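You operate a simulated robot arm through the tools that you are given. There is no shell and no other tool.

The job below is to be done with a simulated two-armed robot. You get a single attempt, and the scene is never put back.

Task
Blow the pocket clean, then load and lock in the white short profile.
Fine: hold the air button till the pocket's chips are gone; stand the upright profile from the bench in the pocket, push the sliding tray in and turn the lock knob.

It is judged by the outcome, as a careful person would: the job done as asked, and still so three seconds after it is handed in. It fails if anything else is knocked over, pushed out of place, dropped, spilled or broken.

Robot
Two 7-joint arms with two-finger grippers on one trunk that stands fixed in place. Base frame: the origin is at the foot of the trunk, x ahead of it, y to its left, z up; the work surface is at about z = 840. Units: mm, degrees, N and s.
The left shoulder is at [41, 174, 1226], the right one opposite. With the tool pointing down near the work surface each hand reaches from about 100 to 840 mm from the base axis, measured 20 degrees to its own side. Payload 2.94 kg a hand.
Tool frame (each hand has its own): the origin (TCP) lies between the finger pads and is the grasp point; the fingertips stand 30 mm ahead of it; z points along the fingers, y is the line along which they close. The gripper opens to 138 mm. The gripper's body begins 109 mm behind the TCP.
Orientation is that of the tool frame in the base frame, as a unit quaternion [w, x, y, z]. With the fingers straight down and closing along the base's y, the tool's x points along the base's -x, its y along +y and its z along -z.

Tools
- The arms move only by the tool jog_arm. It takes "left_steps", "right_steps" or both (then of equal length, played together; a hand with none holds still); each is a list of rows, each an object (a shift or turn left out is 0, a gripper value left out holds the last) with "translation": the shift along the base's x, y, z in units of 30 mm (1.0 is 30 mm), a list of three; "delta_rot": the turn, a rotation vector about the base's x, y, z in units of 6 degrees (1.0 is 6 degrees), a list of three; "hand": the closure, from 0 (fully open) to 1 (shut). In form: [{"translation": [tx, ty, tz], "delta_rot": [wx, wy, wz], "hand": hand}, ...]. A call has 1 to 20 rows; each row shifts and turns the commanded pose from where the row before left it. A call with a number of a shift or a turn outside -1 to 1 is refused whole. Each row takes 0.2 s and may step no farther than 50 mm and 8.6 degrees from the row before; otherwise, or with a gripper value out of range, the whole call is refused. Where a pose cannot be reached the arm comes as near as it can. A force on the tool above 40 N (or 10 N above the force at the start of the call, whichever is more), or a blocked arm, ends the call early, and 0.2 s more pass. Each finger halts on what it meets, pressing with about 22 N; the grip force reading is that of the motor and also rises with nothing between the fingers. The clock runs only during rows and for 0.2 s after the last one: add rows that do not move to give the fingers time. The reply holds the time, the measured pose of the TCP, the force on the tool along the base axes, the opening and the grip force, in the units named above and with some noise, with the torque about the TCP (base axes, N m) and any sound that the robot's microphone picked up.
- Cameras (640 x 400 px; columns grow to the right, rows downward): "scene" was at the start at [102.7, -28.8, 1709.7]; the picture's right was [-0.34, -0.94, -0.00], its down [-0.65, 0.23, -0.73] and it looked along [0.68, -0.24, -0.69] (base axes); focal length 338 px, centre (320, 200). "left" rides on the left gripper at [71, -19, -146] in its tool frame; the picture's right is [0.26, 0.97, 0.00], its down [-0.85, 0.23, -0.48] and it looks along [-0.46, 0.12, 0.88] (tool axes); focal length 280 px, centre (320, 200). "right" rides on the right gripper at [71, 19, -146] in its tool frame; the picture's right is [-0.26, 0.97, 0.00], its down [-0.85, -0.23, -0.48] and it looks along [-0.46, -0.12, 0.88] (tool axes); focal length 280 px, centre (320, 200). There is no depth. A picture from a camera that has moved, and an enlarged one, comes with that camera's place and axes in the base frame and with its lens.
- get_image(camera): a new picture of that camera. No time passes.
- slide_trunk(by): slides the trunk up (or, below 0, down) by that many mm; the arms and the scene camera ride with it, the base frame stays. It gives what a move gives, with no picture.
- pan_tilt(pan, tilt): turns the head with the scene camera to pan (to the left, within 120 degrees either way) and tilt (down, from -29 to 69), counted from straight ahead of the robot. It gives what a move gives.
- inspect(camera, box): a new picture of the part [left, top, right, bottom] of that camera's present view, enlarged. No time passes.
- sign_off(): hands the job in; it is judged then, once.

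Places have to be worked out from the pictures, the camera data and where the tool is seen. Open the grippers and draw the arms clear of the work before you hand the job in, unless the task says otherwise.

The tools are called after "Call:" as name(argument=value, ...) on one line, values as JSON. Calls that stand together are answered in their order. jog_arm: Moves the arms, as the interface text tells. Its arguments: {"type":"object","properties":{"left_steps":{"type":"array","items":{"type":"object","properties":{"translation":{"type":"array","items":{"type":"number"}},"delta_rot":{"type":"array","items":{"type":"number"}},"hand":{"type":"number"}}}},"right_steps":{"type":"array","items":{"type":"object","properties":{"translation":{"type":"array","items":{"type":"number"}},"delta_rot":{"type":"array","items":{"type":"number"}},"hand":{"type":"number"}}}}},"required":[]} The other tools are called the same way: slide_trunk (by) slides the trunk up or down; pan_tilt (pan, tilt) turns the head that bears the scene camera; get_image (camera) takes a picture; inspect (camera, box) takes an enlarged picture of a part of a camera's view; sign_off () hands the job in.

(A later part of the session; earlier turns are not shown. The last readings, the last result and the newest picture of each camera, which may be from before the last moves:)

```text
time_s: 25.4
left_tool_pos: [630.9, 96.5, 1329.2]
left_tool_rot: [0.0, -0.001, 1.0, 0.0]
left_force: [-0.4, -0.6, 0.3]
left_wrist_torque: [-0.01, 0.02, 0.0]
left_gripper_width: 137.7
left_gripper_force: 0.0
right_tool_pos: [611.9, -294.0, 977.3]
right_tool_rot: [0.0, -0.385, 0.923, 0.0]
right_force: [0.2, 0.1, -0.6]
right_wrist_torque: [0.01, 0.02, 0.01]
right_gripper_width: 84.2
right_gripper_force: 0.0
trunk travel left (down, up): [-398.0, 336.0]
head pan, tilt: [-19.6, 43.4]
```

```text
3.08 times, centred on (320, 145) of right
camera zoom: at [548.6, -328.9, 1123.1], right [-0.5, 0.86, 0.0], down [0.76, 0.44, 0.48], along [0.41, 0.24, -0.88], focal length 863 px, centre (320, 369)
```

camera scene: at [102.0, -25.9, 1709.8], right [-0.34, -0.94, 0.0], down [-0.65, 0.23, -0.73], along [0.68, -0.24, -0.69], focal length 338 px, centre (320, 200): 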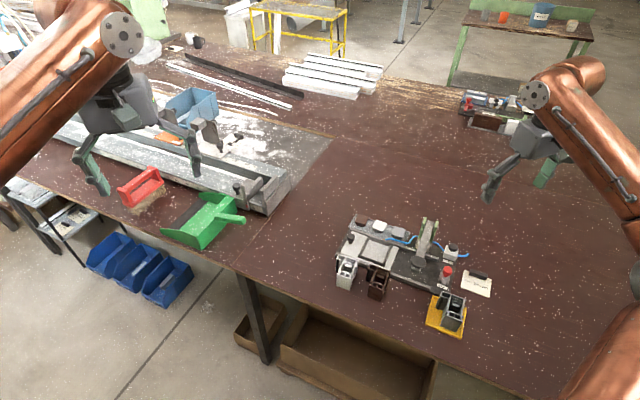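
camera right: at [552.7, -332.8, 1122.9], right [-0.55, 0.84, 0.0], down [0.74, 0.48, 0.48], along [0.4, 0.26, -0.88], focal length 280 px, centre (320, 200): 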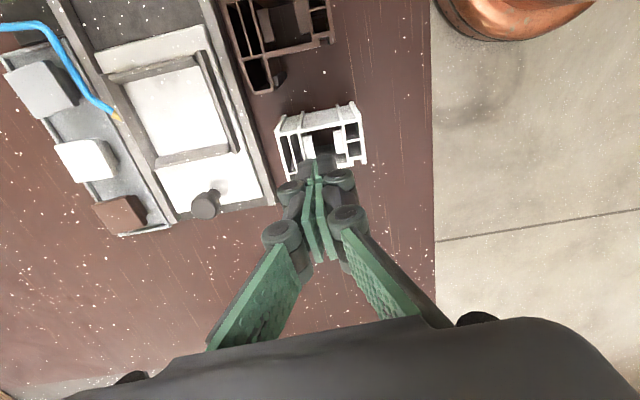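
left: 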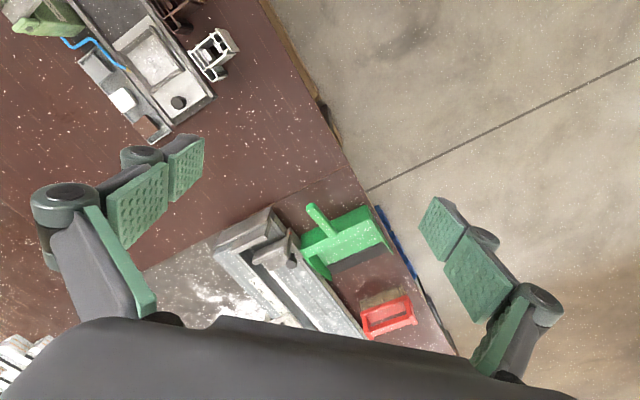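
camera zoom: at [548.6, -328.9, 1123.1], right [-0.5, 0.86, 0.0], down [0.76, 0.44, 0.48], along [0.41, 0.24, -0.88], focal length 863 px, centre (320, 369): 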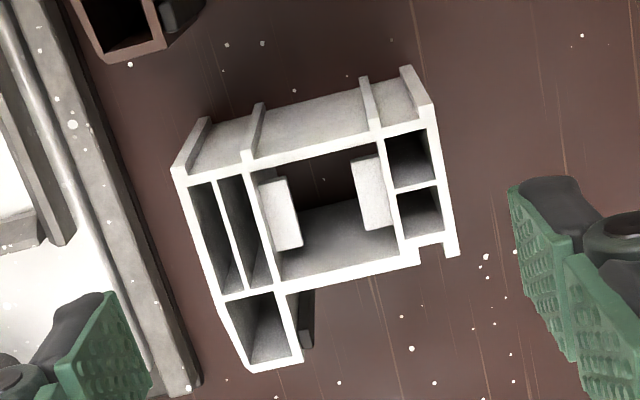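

Profile is now at yaw ≈45°, centred at about (611,-292.6). I descend to TCP z≈886.

Call:
jog_arm(right_steps=[{"translation": [-0.03, 0.04, -0.5]}, {"translation": [0, 0, -0.7]}, {"translation": [0, 0, -0.7]}, {"translation": [0, 0, -0.6]}, {"translation": [0, 0, -0.54]}, {}])

Call:
get_image(camera="right")

```text
time_s: 26.8
left_tool_pos: [630.3, 96.8, 1329.3]
left_tool_rot: [0.0, -0.002, 1.0, 0.0]
left_force: [-0.3, 0.6, -0.1]
left_wrist_torque: [0.02, 0.02, -0.04]
left_gripper_width: 138.0
left_gripper_force: 0.0
right_tool_pos: [612.8, -291.4, 885.9]
right_tool_rot: [0.0, -0.386, 0.923, 0.0]
right_force: [0.2, -0.9, -0.1]
right_wrist_torque: [-0.01, 0.0, 0.01]
right_gripper_width: 84.3
right_gripper_force: 0.1
trunk travel left (down, up): [-398.0, 336.0]
head pan, tilt: [-19.6, 43.4]
```

```text
taken
camera right: at [547.8, -327.2, 1032.1], right [-0.5, 0.86, 0.0], down [0.76, 0.44, 0.48], along [0.41, 0.24, -0.88], focal length 280 px, centre (320, 200)
```

right: 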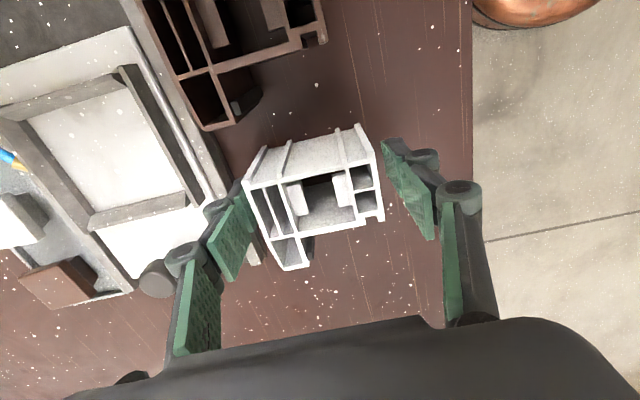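

Centred again and deeper. I close and hold a bit longer to let the grip settle.

Call:
jog_arm(right_steps=[{"hand": 1}, {}, {}, {}, {}, {}])

Call:
get_image(camera="right")

```text
time_s: 28.2
left_tool_pos: [630.6, 95.8, 1329.3]
left_tool_rot: [0.0, -0.002, 1.0, 0.0]
left_force: [1.1, 0.5, -0.1]
left_wrist_torque: [-0.01, -0.01, -0.02]
left_gripper_width: 138.2
left_gripper_force: 0.0
right_tool_pos: [612.0, -291.8, 887.0]
right_tool_rot: [0.0, -0.385, 0.923, 0.0]
right_force: [-1.4, -1.0, -0.5]
right_wrist_torque: [-0.03, -0.02, 0.0]
right_gripper_width: 68.9
right_gripper_force: 21.9
trunk travel left (down, up): [-398.0, 336.0]
head pan, tilt: [-19.6, 43.4]
```

```text
taken
camera right: at [547.8, -327.3, 1032.2], right [-0.5, 0.86, 0.0], down [0.76, 0.44, 0.48], along [0.41, 0.24, -0.88], focal length 280 px, centre (320, 200)
```

right: 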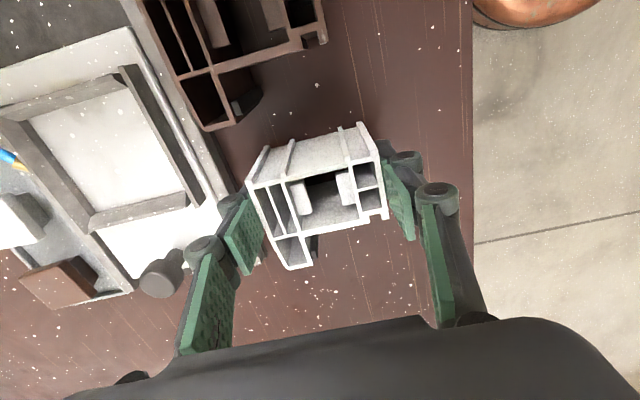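

Width 68.9 mm, grip 22 N. I lift very slowly by a few mm and check that it comes along.

Call:
jog_arm(right_steps=[{"translation": [0, 0, 0.05]}, {"translation": [0, 0, 0.05]}, {"translation": [0, 0, 0.1]}, {"translation": [0, 0, 0.1]}, {}])

Call:
inspect(camera="scene", box=[335, 240, 395, 300])

Call:
get_image(camera="right")

```text
time_s: 29.4
left_tool_pos: [630.1, 96.7, 1328.9]
left_tool_rot: [0.001, -0.001, 1.0, 0.0]
left_force: [-0.3, -1.2, 0.1]
left_wrist_torque: [0.03, 0.01, -0.01]
left_gripper_width: 138.1
left_gripper_force: 0.2
right_tool_pos: [610.7, -291.3, 895.5]
right_tool_rot: [0.0, -0.385, 0.923, 0.0]
right_force: [0.4, 0.2, -1.0]
right_wrist_torque: [0.03, 0.02, 0.02]
right_gripper_width: 69.0
right_gripper_force: 21.7
trunk travel left (down, up): [-398.0, 336.0]
head pan, tilt: [-19.6, 43.4]
```

```text
6.67 times, centred on (365, 270) of scene
camera zoom: at [102.8, -28.1, 1709.7], right [-0.34, -0.94, 0.0], down [-0.65, 0.23, -0.73], along [0.68, -0.24, -0.69], focal length 2254 px, centre (20, -267)
```

zoom: 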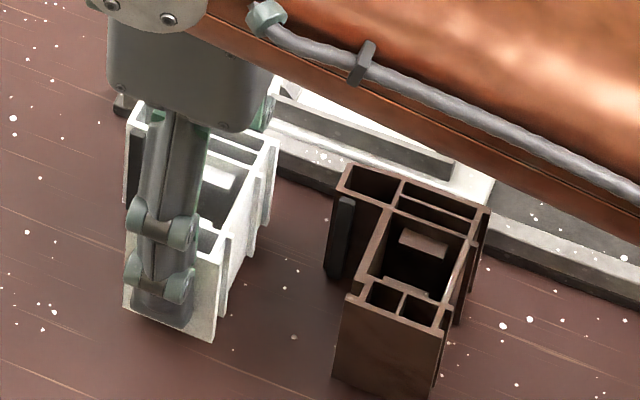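

```text
taken
camera right: at [548.0, -326.8, 1040.8], right [-0.5, 0.86, 0.0], down [0.76, 0.44, 0.48], along [0.41, 0.24, -0.88], focal length 280 px, centre (320, 200)
```

right: 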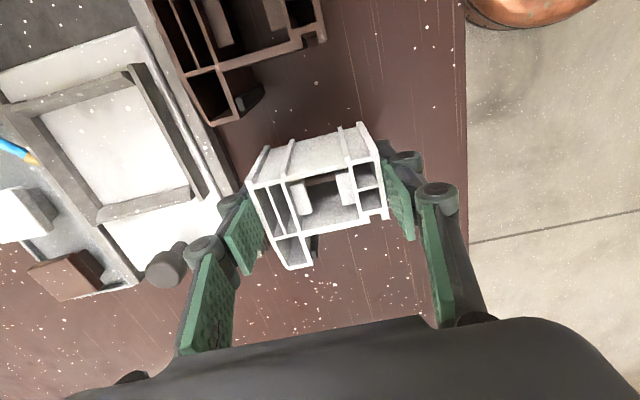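

The profile keeps its place relative to the hand, so it is being lifted. I continue lifting gently.

Call:
jog_arm(right_steps=[{"translation": [0, 0, 0.1]}, {"translation": [0, 0, 0.15]}, {"translation": [0, 0, 0.15]}, {"translation": [0, 0, 0.15]}, {"translation": [0, 0, 0.15]}, {"translation": [0, 0, 0.15]}, {"translation": [0, 0, 0.15]}, {"translation": [0, 0, 0.15]}, {"translation": [0, 0, 0.15]}, {"translation": [0, 0, 0.15]}, {"translation": [0, 0, 0.15]}, {"translation": [0, 0, 0.1]}, {}])

Call:
get_image(camera="right")

Call:
inspect(camera="scene", box=[320, 200, 420, 300])

```text
time_s: 32.2
left_tool_pos: [630.6, 96.7, 1329.4]
left_tool_rot: [0.001, -0.001, 1.0, 0.0]
left_force: [-0.4, -0.6, 0.3]
left_wrist_torque: [0.01, -0.02, 0.02]
left_gripper_width: 138.2
left_gripper_force: 0.0
right_tool_pos: [611.9, -291.9, 946.8]
right_tool_rot: [0.0, -0.385, 0.923, 0.001]
right_force: [-0.6, -1.0, -1.0]
right_wrist_torque: [0.01, 0.0, 0.02]
right_gripper_width: 69.1
right_gripper_force: 22.1
trunk travel left (down, up): [-398.0, 336.0]
head pan, tilt: [-19.6, 43.4]
```

```text
taken
camera right: at [548.1, -327.1, 1092.0], right [-0.5, 0.86, 0.0], down [0.76, 0.44, 0.48], along [0.41, 0.24, -0.88], focal length 280 px, centre (320, 200)
```

right: 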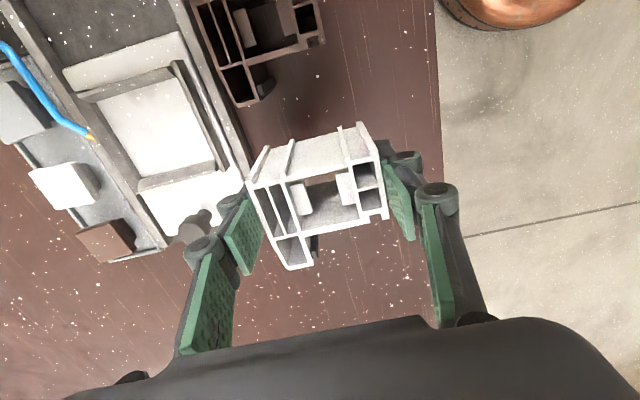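

```text
4.00 times, centred on (370, 250) of scene
camera zoom: at [102.8, -28.1, 1709.7], right [-0.34, -0.94, 0.0], down [-0.65, 0.23, -0.73], along [0.68, -0.24, -0.69], focal length 1352 px, centre (120, 0)
```

zoom: 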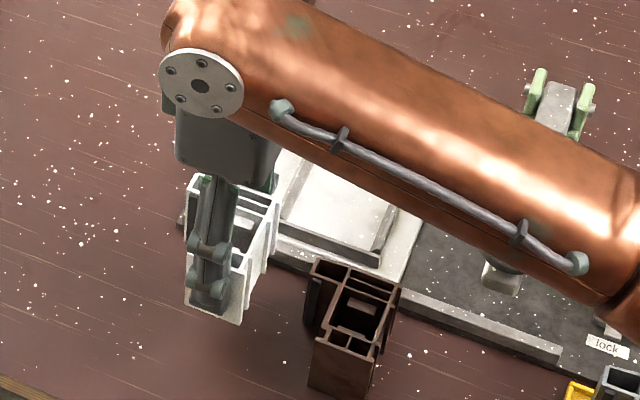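

The profile is held at bottom z≈900. I zoom in to measure the profile corners in the hand and the pocket corners in the same view.

Call:
inspect(camera="right", box=[230, 105, 400, 285])

Call:
inspect(camera="right", box=[50, 20, 260, 240])

```text
2.22 times, centred on (315, 195) of right
camera zoom: at [548.1, -327.1, 1092.0], right [-0.5, 0.86, 0.0], down [0.76, 0.44, 0.48], along [0.41, 0.24, -0.88], focal length 623 px, centre (331, 211)
```

zoom: 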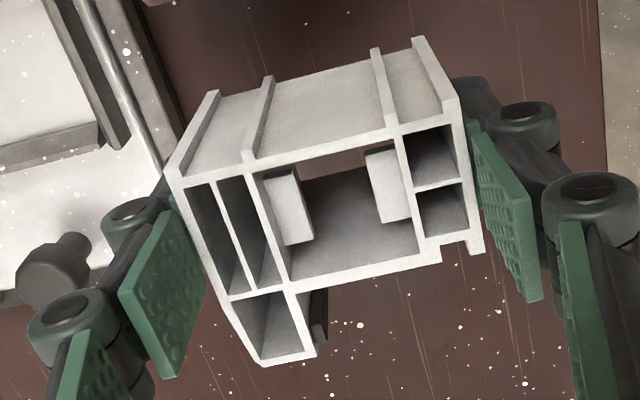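

```text
1.82 times, centred on (155, 130) of right
camera zoom: at [548.1, -327.1, 1092.0], right [-0.5, 0.86, 0.0], down [0.76, 0.44, 0.48], along [0.41, 0.24, -0.88], focal length 510 px, centre (620, 327)
```

zoom: 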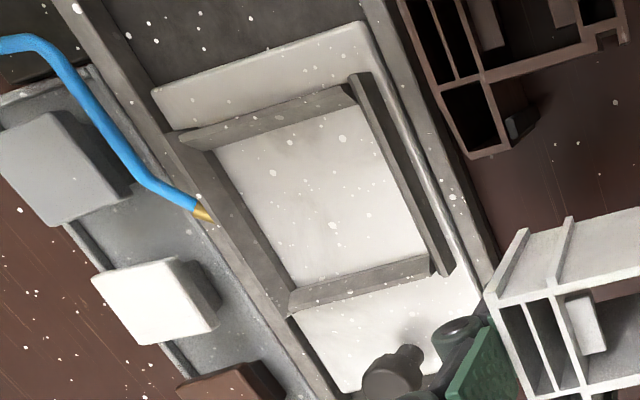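

The profile sits in the hand from s=-40 to +21 mm (slide axis) about the TCP. The pocket centre is at about s=-180, q=-761, so the target TCP is ≈(659,-417). I raise a bit more to clear the brown profile and tray knob, then travel.

Call:
jog_arm(right_steps=[{"translation": [0, 0, 0.1]}, {"translation": [0, 0, 0.2]}, {"translation": [0, 0, 0.2]}, {"translation": [0, 0, 0.2]}, {"translation": [0, 0, 0.2]}, {"translation": [0, 0, 0.1]}, {"translation": [0.06, -0.16, 0]}, {"translation": [0.12, -0.32, 0]}, {"translation": [0.12, -0.32, 0]}, {"translation": [0.12, -0.32, 0]}, {"translation": [0.12, -0.32, 0]}, {"translation": [0.12, -0.32, 0]}, {"translation": [0.12, -0.32, 0]}, {"translation": [0.12, -0.32, 0]}, {"translation": [0.12, -0.32, 0]}, {"translation": [0.12, -0.32, 0]}, {"translation": [0.12, -0.32, 0]}, {"translation": [0.12, -0.32, 0]}, {"translation": [0.12, -0.32, 0]}, {"translation": [0.06, -0.16, 0]}])

Call:
get_image(camera="right")

Call:
inspect(camera="scene", box=[320, 180, 460, 300])

```text
time_s: 36.4
left_tool_pos: [630.5, 96.3, 1329.1]
left_tool_rot: [0.0, -0.001, 1.0, 0.0]
left_force: [0.1, -0.5, 0.1]
left_wrist_torque: [-0.01, 0.0, -0.04]
left_gripper_width: 138.3
left_gripper_force: 0.0
right_tool_pos: [657.7, -416.4, 975.7]
right_tool_rot: [0.0, -0.385, 0.923, 0.0]
right_force: [0.5, 0.8, -0.8]
right_wrist_torque: [-0.01, 0.0, -0.02]
right_gripper_width: 69.2
right_gripper_force: 21.6
trunk travel left (down, up): [-398.0, 336.0]
head pan, tilt: [-19.6, 43.4]
```

```text
taken
camera right: at [594.9, -452.0, 1121.2], right [-0.5, 0.86, 0.0], down [0.76, 0.44, 0.48], along [0.41, 0.24, -0.88], focal length 280 px, centre (320, 200)
```

right: 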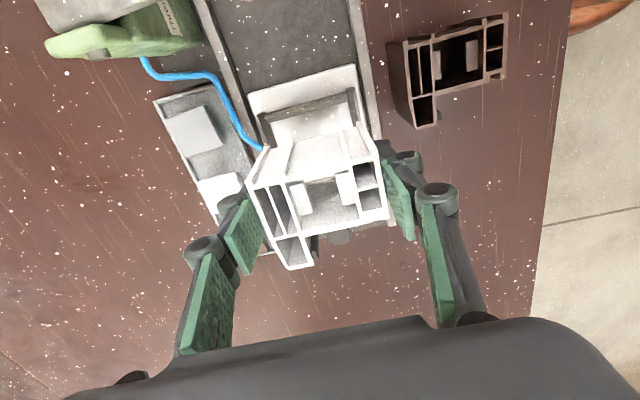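

```text
3.33 times, centred on (390, 240) of scene
camera zoom: at [102.9, -28.3, 1709.7], right [-0.34, -0.94, 0.0], down [-0.65, 0.23, -0.73], along [0.68, -0.24, -0.69], focal length 1127 px, centre (87, 67)
```

zoom: 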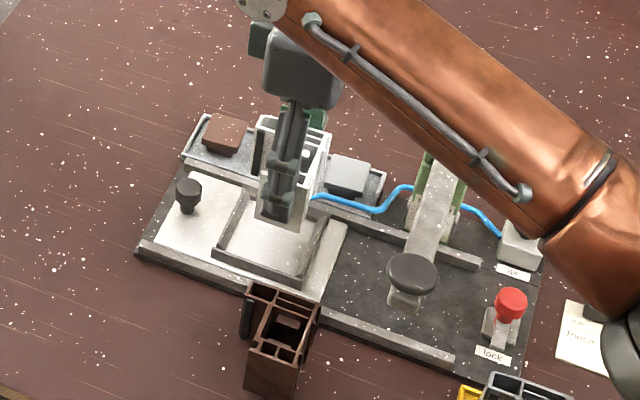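

The profile is over the pocket with its bottom at about z=929. The air nozzle tip is at about (689,-453,880), just behind the rear wall, so on release I must open the fingers only slightly. I check alignment in close-up.

Call:
inspect(camera="right", box=[225, 50, 405, 290])

Call:
inspect(camera="scene", box=[355, 205, 435, 285])

```text
1.67 times, centred on (315, 170) of right
camera zoom: at [594.9, -452.0, 1121.2], right [-0.5, 0.86, 0.0], down [0.76, 0.44, 0.48], along [0.41, 0.24, -0.88], focal length 467 px, centre (328, 250)
```

zoom: 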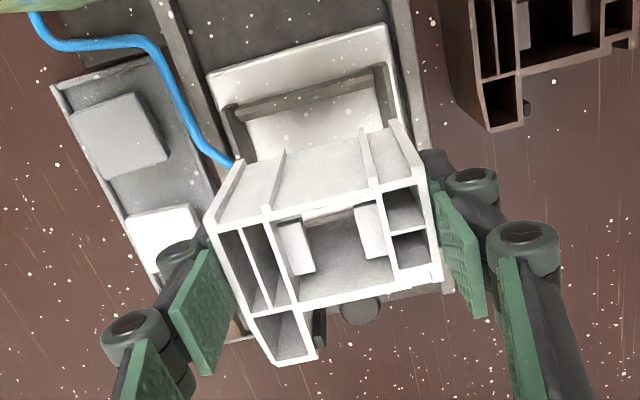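

```text
5.00 times, centred on (395, 245) of scene
camera zoom: at [102.9, -28.3, 1709.7], right [-0.34, -0.94, 0.0], down [-0.65, 0.23, -0.73], along [0.68, -0.24, -0.69], focal length 1690 px, centre (-55, -25)
```

zoom: 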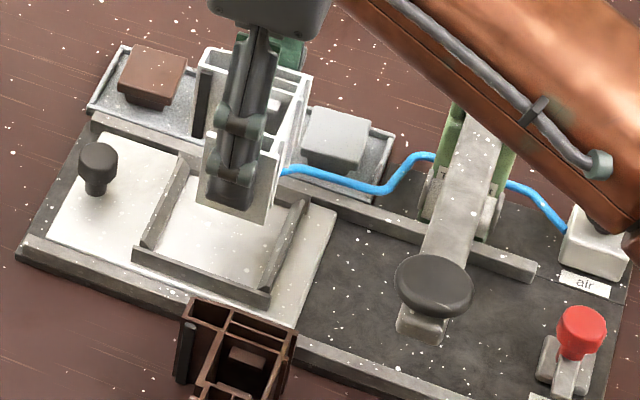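

Measured against the pocket, the profile should move about 3 mm in -q and 1 mm in -s. I apply that and lower to just above the walls.

Call:
jog_arm(right_steps=[{"translation": [0.1, -0.045, 0]}, {"translation": [0, 0, -0.15]}, {"translation": [0, 0, -0.2]}, {"translation": [0, 0, -0.2]}, {"translation": [0, 0, -0.2]}, {"translation": [0, 0, -0.2]}, {"translation": [0, 0, -0.2]}, {"translation": [0, 0, -0.2]}, {"translation": [0, 0, -0.08]}, {}])

Call:
inspect(camera="right", box=[225, 50, 405, 290])

Call:
inspect(camera="scene", box=[355, 205, 425, 275])

```text
time_s: 38.6
left_tool_pos: [630.8, 97.1, 1328.7]
left_tool_rot: [0.001, -0.001, 1.0, 0.0]
left_force: [-0.8, 0.1, 0.0]
left_wrist_torque: [0.04, 0.02, -0.01]
left_gripper_width: 138.0
left_gripper_force: 0.1
right_tool_pos: [661.7, -418.5, 933.2]
right_tool_rot: [0.0, -0.384, 0.923, 0.0]
right_force: [-0.3, 0.5, -0.4]
right_wrist_torque: [0.01, 0.03, -0.02]
right_gripper_width: 69.1
right_gripper_force: 22.3
trunk travel left (down, up): [-398.0, 336.0]
head pan, tilt: [-19.6, 43.4]
```

```text
1.67 times, centred on (315, 170) of right
camera zoom: at [599.0, -453.8, 1078.5], right [-0.5, 0.86, 0.0], down [0.76, 0.44, 0.48], along [0.41, 0.24, -0.88], focal length 467 px, centre (328, 250)
```

zoom: 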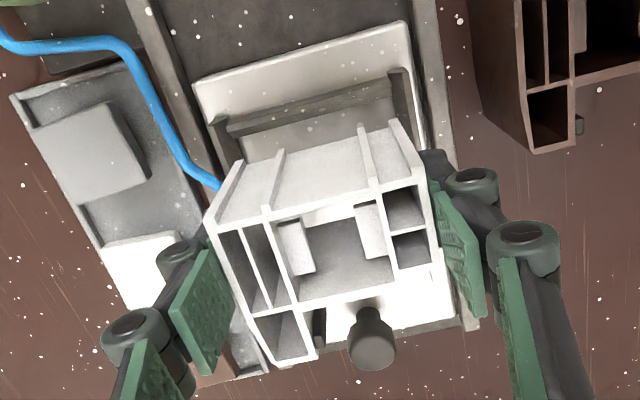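

```text
5.71 times, centred on (390, 240) of scene
camera zoom: at [102.9, -28.3, 1709.7], right [-0.34, -0.94, 0.0], down [-0.65, 0.23, -0.73], along [0.68, -0.24, -0.69], focal length 1932 px, centre (-80, -29)
```

zoom: 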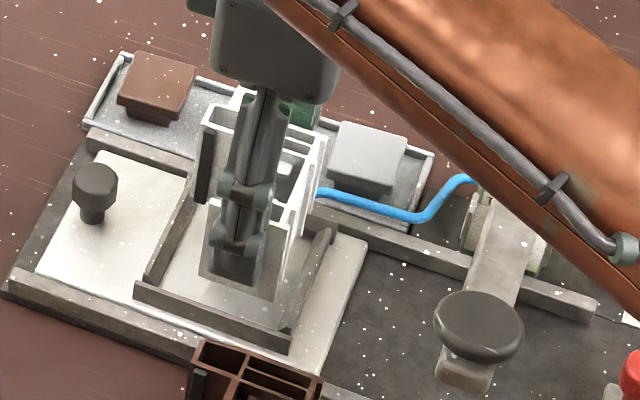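

I enlarge the gap region to check fit before inserting.

Call:
inspect(camera="right", box=[245, 80, 365, 175])

Call:
inspect(camera="scene", box=[365, 225, 415, 275])

```text
4.21 times, centred on (305, 128) of right
camera zoom: at [599.0, -453.8, 1078.5], right [-0.5, 0.86, 0.0], down [0.76, 0.44, 0.48], along [0.41, 0.24, -0.88], focal length 1181 px, centre (383, 505)
```

zoom: 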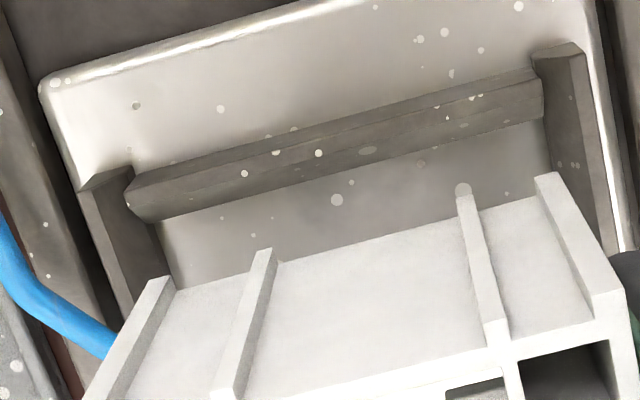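

```text
8.00 times, centred on (390, 250) of scene
camera zoom: at [102.9, -28.3, 1709.7], right [-0.34, -0.94, 0.0], down [-0.65, 0.23, -0.73], along [0.68, -0.24, -0.69], focal length 2705 px, centre (-240, -200)
```

zoom: 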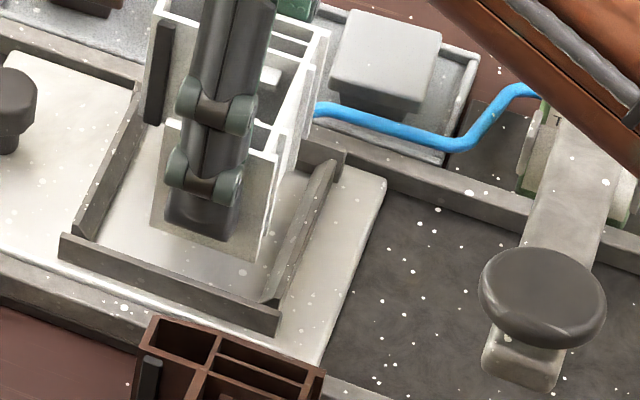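

The +s lip line and walls give the profile about 2.6 mm too far toward -s and about 0.5 mm too far in -q. I correct that and begin inserting in small steps, watching the force.

Call:
jog_arm(right_steps=[{"translation": [-0.073, -0.05, 0]}, {"translation": [0, 0, -0.1]}, {"translation": [0, 0, -0.1]}, {"translation": [0, 0, -0.1]}, {"translation": [0, 0, -0.05]}, {}])

Call:
inspect(camera="right", box=[245, 80, 365, 175])

Call:
inspect(camera="scene", box=[365, 225, 415, 275])

```text
time_s: 40.0
left_tool_pos: [631.0, 96.1, 1328.6]
left_tool_rot: [0.0, -0.001, 1.0, 0.0]
left_force: [0.4, 0.0, 0.1]
left_wrist_torque: [-0.01, -0.01, 0.02]
left_gripper_width: 138.0
left_gripper_force: 0.0
right_tool_pos: [658.9, -418.2, 923.8]
right_tool_rot: [0.0, -0.385, 0.923, 0.0]
right_force: [-0.2, -0.6, -0.5]
right_wrist_torque: [-0.01, 0.01, 0.0]
right_gripper_width: 69.0
right_gripper_force: 22.8
trunk travel left (down, up): [-398.0, 336.0]
head pan, tilt: [-19.6, 43.4]
```

```text
4.21 times, centred on (305, 128) of right
camera zoom: at [595.8, -454.7, 1068.3], right [-0.5, 0.86, 0.0], down [0.76, 0.44, 0.48], along [0.41, 0.24, -0.88], focal length 1181 px, centre (383, 505)
```

zoom: 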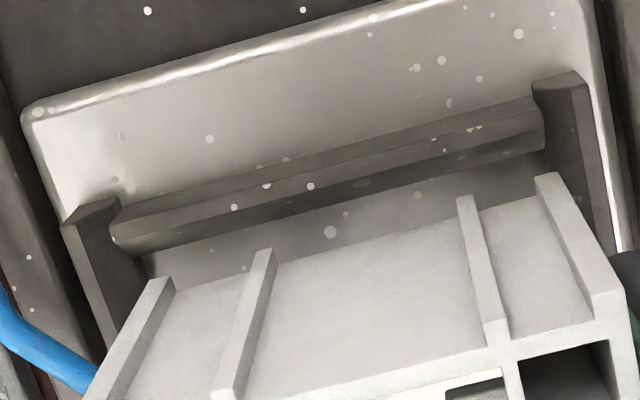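

```text
8.00 times, centred on (390, 250) of scene
camera zoom: at [102.9, -28.3, 1709.7], right [-0.34, -0.94, 0.0], down [-0.65, 0.23, -0.73], along [0.68, -0.24, -0.69], focal length 2705 px, centre (-240, -200)
```

zoom: 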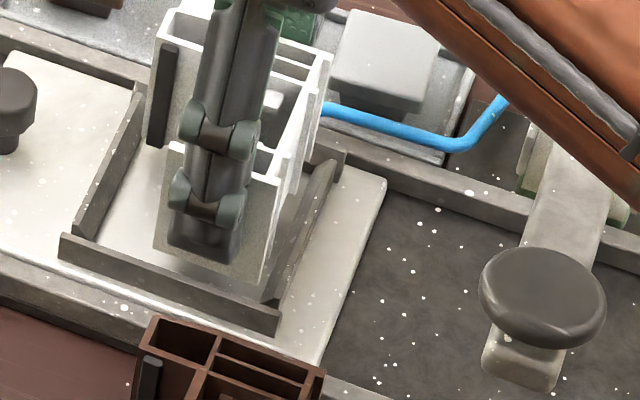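

No contact yet with the bottom at the wall-top level. A -1 mm shift in q centres it better, and I continue down.

Call:
jog_arm(right_steps=[{"translation": [0.025, -0.025, 0]}, {"translation": [0, 0, -0.05]}, {"translation": [0, 0, -0.05]}, {"translation": [0, 0, -0.05]}, {}])

Call:
inspect(camera="right", box=[245, 80, 365, 175])

```text
time_s: 41.2
left_tool_pos: [631.8, 96.6, 1328.4]
left_tool_rot: [0.0, -0.001, 1.0, 0.0]
left_force: [0.0, 0.5, -0.6]
left_wrist_torque: [0.0, 0.0, 0.02]
left_gripper_width: 137.9
left_gripper_force: 0.0
right_tool_pos: [659.7, -420.1, 920.1]
right_tool_rot: [0.0, -0.385, 0.923, 0.0]
right_force: [0.1, -0.5, -0.8]
right_wrist_torque: [0.0, 0.01, -0.03]
right_gripper_width: 69.1
right_gripper_force: 22.5
trunk travel left (down, up): [-398.0, 336.0]
head pan, tilt: [-19.6, 43.4]
```

```text
4.21 times, centred on (305, 128) of right
camera zoom: at [596.5, -455.7, 1064.2], right [-0.5, 0.86, 0.0], down [0.76, 0.44, 0.48], along [0.41, 0.24, -0.88], focal length 1181 px, centre (383, 505)
```

zoom: 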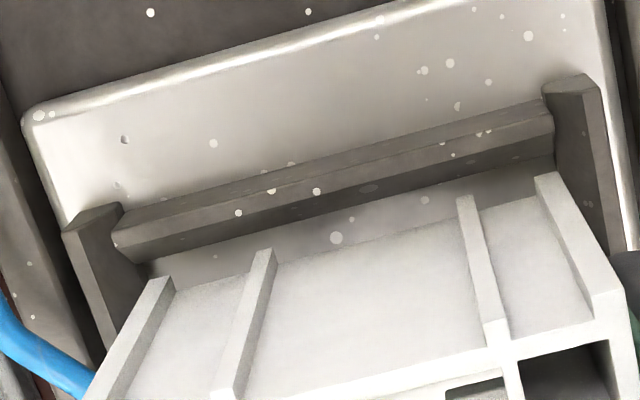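

Still free. I continue the descent in small steps.

Call:
jog_arm(right_steps=[{"translation": [0, 0, -0.05]}, {"translation": [0, 0, -0.05]}, {}])

Call:
inspect(camera="right", box=[245, 80, 365, 175])

Call:
inspect(camera="scene", box=[365, 225, 415, 275])

```text
time_s: 42.0
left_tool_pos: [630.0, 96.5, 1329.1]
left_tool_rot: [0.0, -0.001, 1.0, 0.0]
left_force: [-0.7, 0.5, -0.5]
left_wrist_torque: [-0.02, 0.01, -0.03]
left_gripper_width: 138.0
left_gripper_force: 0.2
right_tool_pos: [660.6, -421.1, 914.7]
right_tool_rot: [-0.001, -0.386, 0.922, 0.0]
right_force: [0.0, 0.6, -1.0]
right_wrist_torque: [0.0, 0.02, 0.02]
right_gripper_width: 69.1
right_gripper_force: 22.0
trunk travel left (down, up): [-398.0, 336.0]
head pan, tilt: [-19.6, 43.4]
```

```text
4.21 times, centred on (305, 128) of right
camera zoom: at [596.5, -455.9, 1061.2], right [-0.5, 0.86, 0.0], down [0.76, 0.44, 0.48], along [0.41, 0.24, -0.88], focal length 1181 px, centre (383, 505)
```

zoom: 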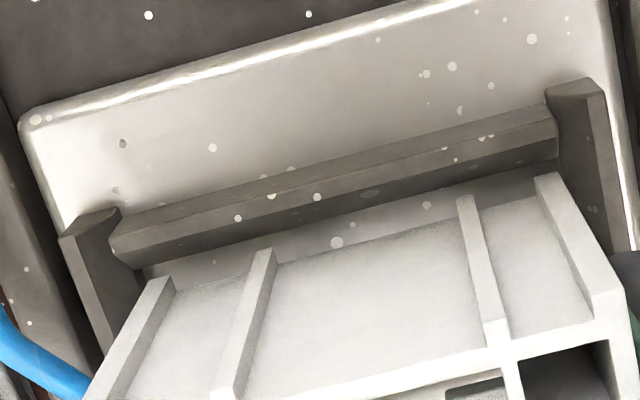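

```text
8.00 times, centred on (390, 250) of scene
camera zoom: at [102.9, -28.3, 1709.7], right [-0.34, -0.94, 0.0], down [-0.65, 0.23, -0.73], along [0.68, -0.24, -0.69], focal length 2705 px, centre (-240, -200)
```

zoom: 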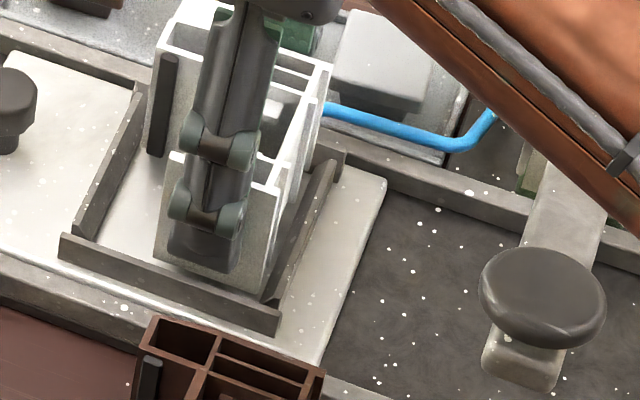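

Continuing down until floor contact is felt.

Call:
jog_arm(right_steps=[{"translation": [0, 0, -0.05]}, {"translation": [0, 0, -0.05]}, {}])

Call:
inspect(camera="right", box=[245, 80, 365, 175])

```text
time_s: 42.8
left_tool_pos: [630.0, 95.9, 1328.7]
left_tool_rot: [0.001, -0.002, 1.0, 0.0]
left_force: [0.3, -0.9, -0.5]
left_wrist_torque: [-0.01, 0.0, 0.01]
left_gripper_width: 137.8
left_gripper_force: 0.1
right_tool_pos: [659.4, -420.4, 911.2]
right_tool_rot: [0.0, -0.386, 0.923, 0.0]
right_force: [0.6, -0.2, -0.8]
right_wrist_torque: [0.01, 0.02, -0.02]
right_gripper_width: 68.9
right_gripper_force: 22.1
trunk travel left (down, up): [-398.0, 336.0]
head pan, tilt: [-19.6, 43.4]
```

```text
4.21 times, centred on (305, 128) of right
camera zoom: at [596.0, -455.7, 1057.5], right [-0.5, 0.86, 0.0], down [0.76, 0.44, 0.48], along [0.41, 0.24, -0.88], focal length 1181 px, centre (383, 505)
```

zoom: 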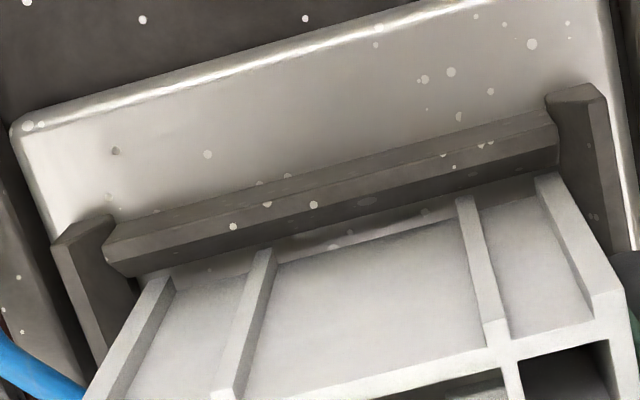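

Still no contact; the floor is a bit lower than I judged. I go on in 1.5 mm steps.

Call:
jog_arm(right_steps=[{"translation": [0, 0, -0.05]}, {"translation": [0, 0, -0.05]}, {}])

Call:
inspect(camera="right", box=[245, 80, 365, 175])

Call:
inspect(camera="scene", box=[365, 215, 415, 265])

```text
time_s: 43.6
left_tool_pos: [629.9, 96.0, 1330.3]
left_tool_rot: [-0.001, -0.001, 1.0, 0.0]
left_force: [0.6, 0.4, -0.5]
left_wrist_torque: [-0.01, 0.0, -0.03]
left_gripper_width: 138.2
left_gripper_force: 0.2
right_tool_pos: [659.4, -421.0, 908.4]
right_tool_rot: [0.001, -0.385, 0.923, 0.0]
right_force: [0.2, 0.0, -0.4]
right_wrist_torque: [-0.01, 0.04, 0.02]
right_gripper_width: 69.0
right_gripper_force: 22.3
trunk travel left (down, up): [-398.0, 336.0]
head pan, tilt: [-19.6, 43.4]
```

```text
4.21 times, centred on (305, 128) of right
camera zoom: at [596.1, -455.3, 1054.2], right [-0.5, 0.86, 0.0], down [0.76, 0.44, 0.48], along [0.41, 0.24, -0.88], focal length 1181 px, centre (383, 505)
```

zoom: 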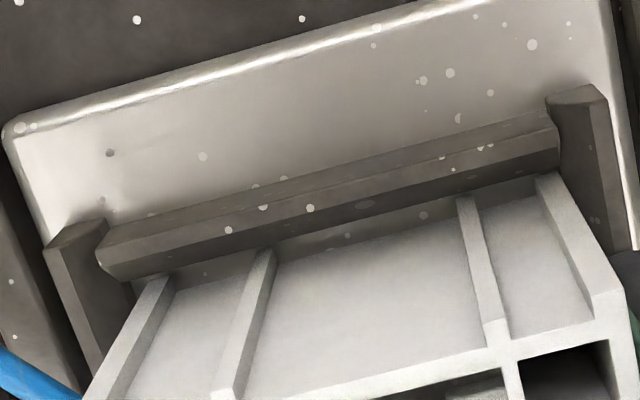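

```text
8.00 times, centred on (390, 240) of scene
camera zoom: at [102.9, -28.3, 1709.7], right [-0.34, -0.94, 0.0], down [-0.65, 0.23, -0.73], along [0.68, -0.24, -0.69], focal length 2705 px, centre (-240, -120)
```

zoom: 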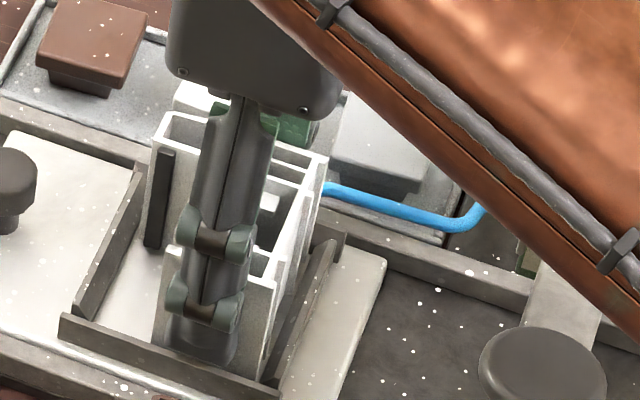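

The profile is well inside the walls with the tips at about z=878. I carefully creep further in 1 mm steps.

Call:
jog_arm(right_steps=[{"translation": [0, 0, -0.04]}, {"translation": [0, 0, -0.04]}, {}])

Call:
inspect(camera="right", box=[245, 80, 365, 175])

Call:
inspect(camera="scene", box=[365, 225, 415, 275])

```text
time_s: 44.4
left_tool_pos: [631.6, 96.0, 1328.9]
left_tool_rot: [0.0, 0.0, 1.0, 0.0]
left_force: [0.3, 0.2, 0.4]
left_wrist_torque: [-0.01, 0.0, 0.0]
left_gripper_width: 137.9
left_gripper_force: 0.0
right_tool_pos: [659.8, -419.7, 907.6]
right_tool_rot: [0.001, -0.385, 0.923, 0.001]
right_force: [-0.4, 0.2, -1.4]
right_wrist_torque: [0.02, 0.0, -0.01]
right_gripper_width: 69.0
right_gripper_force: 22.0
trunk travel left (down, up): [-398.0, 336.0]
head pan, tilt: [-19.6, 43.4]
```

```text
4.21 times, centred on (305, 128) of right
camera zoom: at [596.3, -455.5, 1052.1], right [-0.5, 0.86, 0.0], down [0.76, 0.44, 0.48], along [0.41, 0.24, -0.88], focal length 1181 px, centre (383, 505)
```

zoom: 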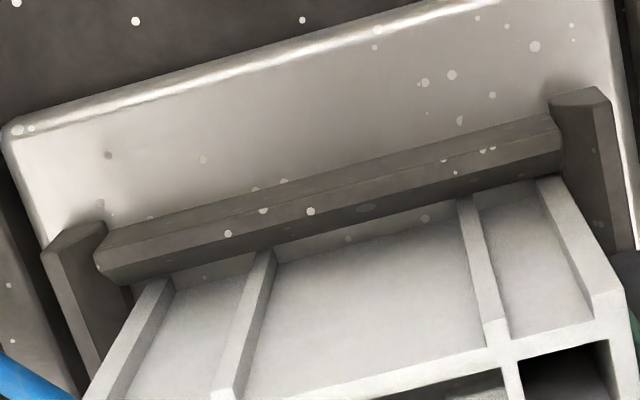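

```text
8.00 times, centred on (390, 250) of scene
camera zoom: at [102.8, -28.3, 1709.7], right [-0.34, -0.94, 0.0], down [-0.65, 0.23, -0.73], along [0.68, -0.24, -0.69], focal length 2705 px, centre (-240, -200)
```

zoom: 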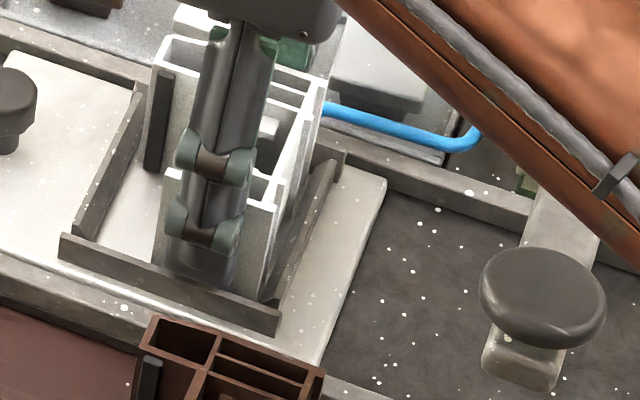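

Still free of force. Another 2 mm.

Call:
jog_arm(right_steps=[{"translation": [0, 0, -0.04]}, {"translation": [0, 0, -0.04]}, {}])

Call:
inspect(camera="right", box=[225, 80, 405, 290])

Call:
inspect(camera="scene", box=[365, 225, 415, 275])

```text
time_s: 45.2
left_tool_pos: [629.2, 97.0, 1328.3]
left_tool_rot: [0.0, -0.002, 1.0, 0.0]
left_force: [-0.8, 0.1, 1.1]
left_wrist_torque: [-0.02, 0.01, -0.01]
left_gripper_width: 138.0
left_gripper_force: 0.0
right_tool_pos: [658.5, -419.5, 905.5]
right_tool_rot: [0.0, -0.386, 0.923, -0.002]
right_force: [-0.8, 0.2, 6.2]
right_wrist_torque: [0.03, 0.18, 0.03]
right_gripper_width: 69.3
right_gripper_force: 22.4
trunk travel left (down, up): [-398.0, 336.0]
head pan, tilt: [-19.6, 43.4]
```

```text
1.90 times, centred on (315, 185) of right
camera zoom: at [595.8, -455.4, 1051.2], right [-0.5, 0.86, 0.0], down [0.76, 0.44, 0.48], along [0.41, 0.24, -0.88], focal length 534 px, centre (330, 229)
```

zoom: 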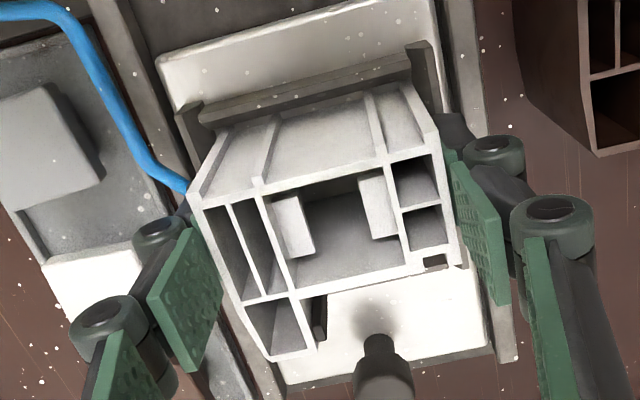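

```text
8.00 times, centred on (390, 250) of scene
camera zoom: at [101.9, -27.6, 1709.8], right [-0.34, -0.94, 0.0], down [-0.65, 0.23, -0.73], along [0.68, -0.24, -0.69], focal length 2705 px, centre (-240, -200)
```

zoom: 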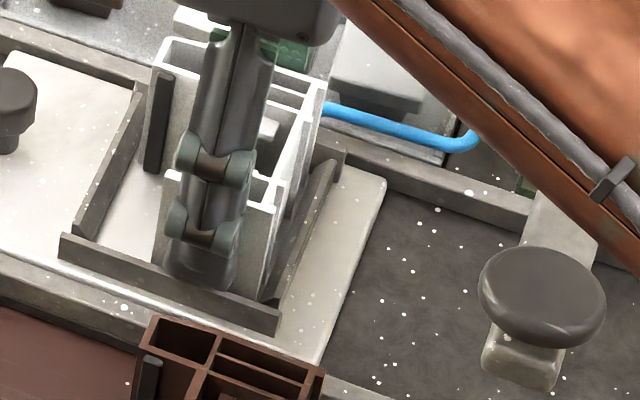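

A 6 N upward force with torque puts the contact at the +s edge, so the profile is riding on the lead-in of the +s wall. Recomputing the pocket with its lower floor gives a centre about 3 mm further toward -s. I lift slightly, shift (+2.1,+2.1) mm and lower again.

Call:
jog_arm(right_steps=[{"translation": [0, 0, 0.1]}, {"translation": [0.07, 0.07, 0]}, {}, {"translation": [0, 0, -0.05]}, {"translation": [0, 0, -0.05]}, {}])

Call:
inspect(camera="right", box=[245, 80, 365, 175])

```text
time_s: 46.6
left_tool_pos: [629.7, 96.3, 1329.0]
left_tool_rot: [0.0, -0.001, 1.0, 0.0]
left_force: [-0.5, -1.1, 0.5]
left_wrist_torque: [-0.04, 0.0, 0.02]
left_gripper_width: 138.3
left_gripper_force: 0.0
right_tool_pos: [662.4, -418.1, 905.9]
right_tool_rot: [0.0, -0.385, 0.923, -0.002]
right_force: [-0.3, 0.4, 6.6]
right_wrist_torque: [0.06, 0.2, 0.0]
right_gripper_width: 68.8
right_gripper_force: 22.5
trunk travel left (down, up): [-398.0, 336.0]
head pan, tilt: [-19.6, 43.4]
```

```text
4.21 times, centred on (305, 128) of right
camera zoom: at [597.9, -453.9, 1051.1], right [-0.5, 0.86, 0.0], down [0.76, 0.44, 0.48], along [0.41, 0.24, -0.88], focal length 1181 px, centre (383, 505)
```

zoom: 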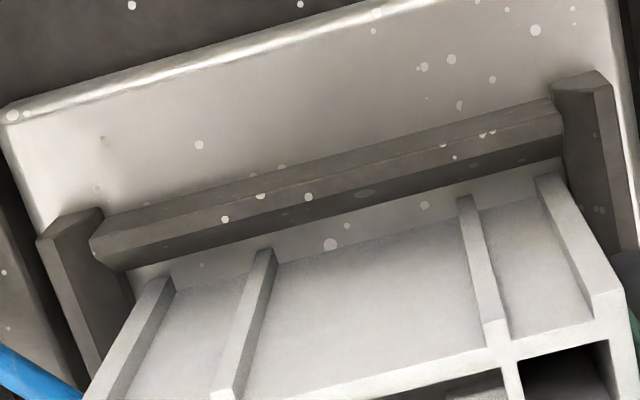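

The force and height are unchanged with a visible strip of floor on the +s side, so this is true floor contact (z≈859). I release by opening slowly while shifting the hand +q, so the rear finger doesn't move into the air nozzle.

Call:
jog_arm(right_steps=[{"hand": 0.494}, {}, {"translation": [-0.0118, 0.0118, 0], "hand": 0.486}, {"translation": [-0.0118, 0.0118, 0], "hand": 0.478}, {"translation": [-0.0118, 0.0118, 0], "hand": 0.471}, {"translation": [-0.0118, 0.0118, 0], "hand": 0.464}, {"translation": [-0.0118, 0.0118, 0], "hand": 0.457}, {"hand": 0.449}, {}])

Call:
inspect(camera="right", box=[225, 80, 405, 290])

Call:
inspect(camera="scene", box=[365, 215, 425, 275])

```text
time_s: 48.6
left_tool_pos: [629.7, 96.7, 1329.0]
left_tool_rot: [0.001, 0.0, 1.0, 0.0]
left_force: [0.5, -0.4, 0.1]
left_wrist_torque: [0.0, 0.02, 0.03]
left_gripper_width: 137.8
left_gripper_force: 0.1
right_tool_pos: [660.6, -415.5, 904.9]
right_tool_rot: [0.0, -0.385, 0.923, 0.0]
right_force: [0.1, 0.9, 0.6]
right_wrist_torque: [0.03, -0.03, 0.02]
right_gripper_width: 76.0
right_gripper_force: 0.1
trunk travel left (down, up): [-398.0, 336.0]
head pan, tilt: [-19.6, 43.4]
```

```text
1.90 times, centred on (315, 185) of right
camera zoom: at [596.3, -451.3, 1049.7], right [-0.5, 0.86, 0.0], down [0.76, 0.44, 0.48], along [0.41, 0.24, -0.88], focal length 534 px, centre (330, 229)
```

zoom: 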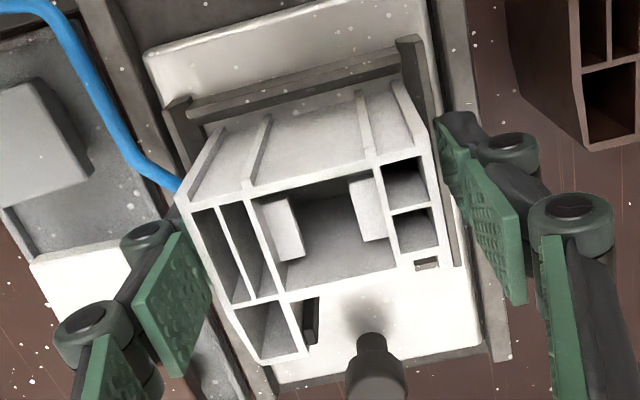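

```text
6.67 times, centred on (395, 245) of scene
camera zoom: at [102.7, -28.2, 1709.7], right [-0.34, -0.94, 0.0], down [-0.65, 0.23, -0.73], along [0.68, -0.24, -0.69], focal length 2254 px, centre (-180, -100)
```

zoom: 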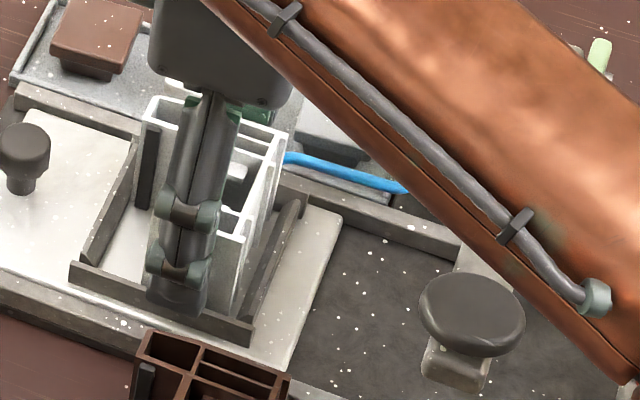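

Released; the profile stands in the pocket. I lift straight up slowly.

Call:
jog_arm(right_steps=[{"translation": [0, 0, 0.1]}, {"translation": [0, 0, 0.2]}, {"translation": [0, 0, 0.3]}, {"translation": [0, 0, 0.5]}, {"translation": [0, 0, 0.8]}, {"translation": [0, 0, 1]}, {"translation": [0, 0, 1]}, {"translation": [0, 0, 1]}, {}])

Call:
get_image(camera="right")

Call:
inspect(camera="right", box=[230, 40, 410, 240])

Call:
inspect(camera="scene", box=[340, 205, 440, 275])

```text
time_s: 50.6
left_tool_pos: [630.8, 96.7, 1328.9]
left_tool_rot: [-0.001, 0.0, 1.0, 0.001]
left_force: [-0.2, -1.1, -0.7]
left_wrist_torque: [-0.01, 0.02, 0.0]
left_gripper_width: 138.2
left_gripper_force: 0.0
right_tool_pos: [659.5, -418.2, 1051.4]
right_tool_rot: [0.0, -0.385, 0.923, 0.001]
right_force: [1.0, -0.5, 0.4]
right_wrist_torque: [-0.03, 0.01, 0.02]
right_gripper_width: 75.8
right_gripper_force: 0.0
trunk travel left (down, up): [-398.0, 336.0]
head pan, tilt: [-19.6, 43.4]
```

```text
taken
camera right: at [595.4, -453.2, 1195.9], right [-0.5, 0.86, 0.0], down [0.76, 0.44, 0.48], along [0.41, 0.24, -0.88], focal length 280 px, centre (320, 200)
```

right: 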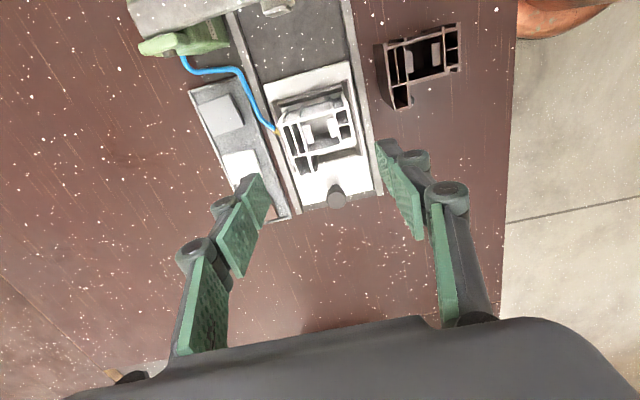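

```text
2.00 times, centred on (320, 140) of right
camera zoom: at [595.4, -453.2, 1195.9], right [-0.5, 0.86, 0.0], down [0.76, 0.44, 0.48], along [0.41, 0.24, -0.88], focal length 561 px, centre (320, 320)
```

zoom: 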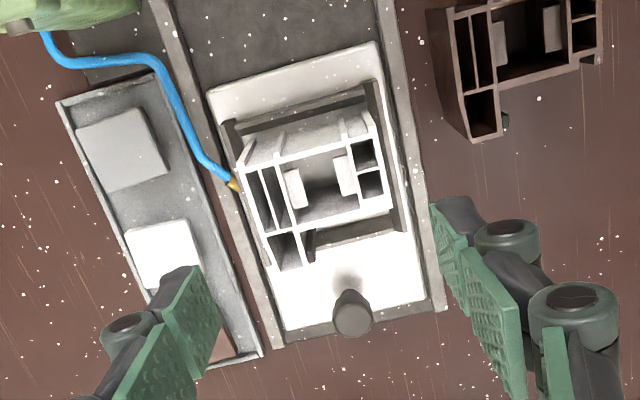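

```text
5.71 times, centred on (390, 240) of scene
camera zoom: at [103.4, -28.5, 1709.6], right [-0.34, -0.94, 0.0], down [-0.65, 0.23, -0.73], along [0.68, -0.24, -0.69], focal length 1932 px, centre (-80, -29)
```

zoom: 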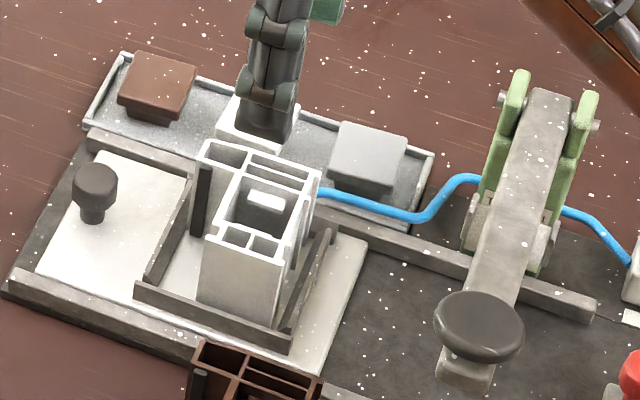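

The white profile stands squarely in the pocket. The tray knob top is at about (726,-354,890). I close the fingers and move to behind the knob on its outer side, high up first.

Call:
jog_arm(right_steps=[{"translation": [0.5, 0.48, 0], "hand": 1}, {"translation": [0.6, 0.6, 0]}, {"translation": [0.6, 0.6, 0]}, {"translation": [0.6, 0.6, 0]}, {"translation": [0.64, 0.59, 0]}, {}, {}, {}])

Call:
get_image(camera="right")

Call:
get_image(camera="scene")

```text
time_s: 52.4
left_tool_pos: [630.0, 96.0, 1330.4]
left_tool_rot: [0.0, 0.0, 1.0, 0.0]
left_force: [-0.7, -0.3, 1.2]
left_wrist_torque: [0.01, 0.03, 0.0]
left_gripper_width: 138.2
left_gripper_force: 0.1
right_tool_pos: [749.5, -330.8, 1052.4]
right_tool_rot: [0.0, -0.385, 0.923, 0.0]
right_force: [0.2, -0.4, -0.9]
right_wrist_torque: [0.02, -0.01, 0.01]
right_gripper_width: 0.2
right_gripper_force: 22.5
trunk travel left (down, up): [-398.0, 336.0]
head pan, tilt: [-19.6, 43.4]
```

```text
taken
camera right: at [685.5, -365.2, 1197.1], right [-0.5, 0.86, 0.0], down [0.76, 0.44, 0.48], along [0.41, 0.24, -0.88], focal length 280 px, centre (320, 200)
```

right: 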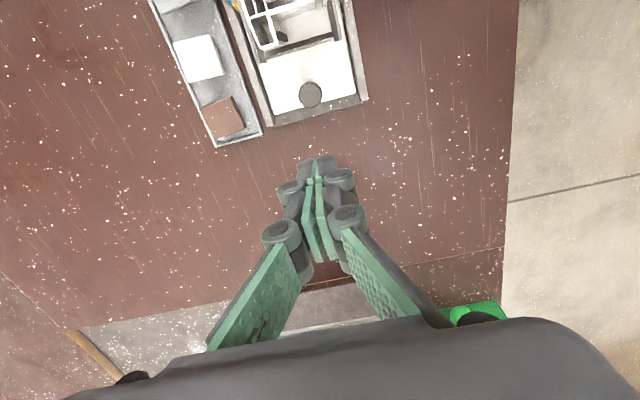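

```text
taken
camera scene: at [102.6, -28.2, 1709.7], right [-0.34, -0.94, 0.0], down [-0.65, 0.23, -0.73], along [0.68, -0.24, -0.69], focal length 338 px, centre (320, 200)
```

scene: 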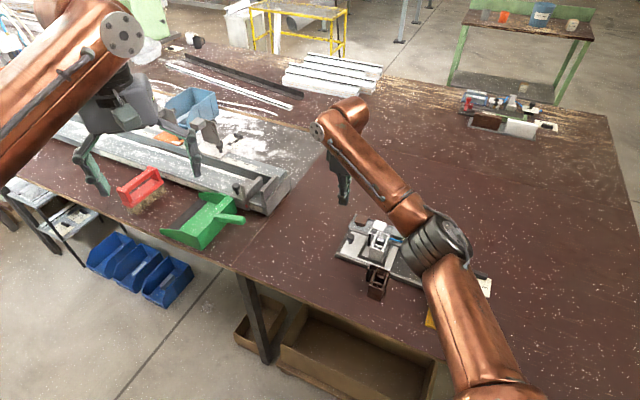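

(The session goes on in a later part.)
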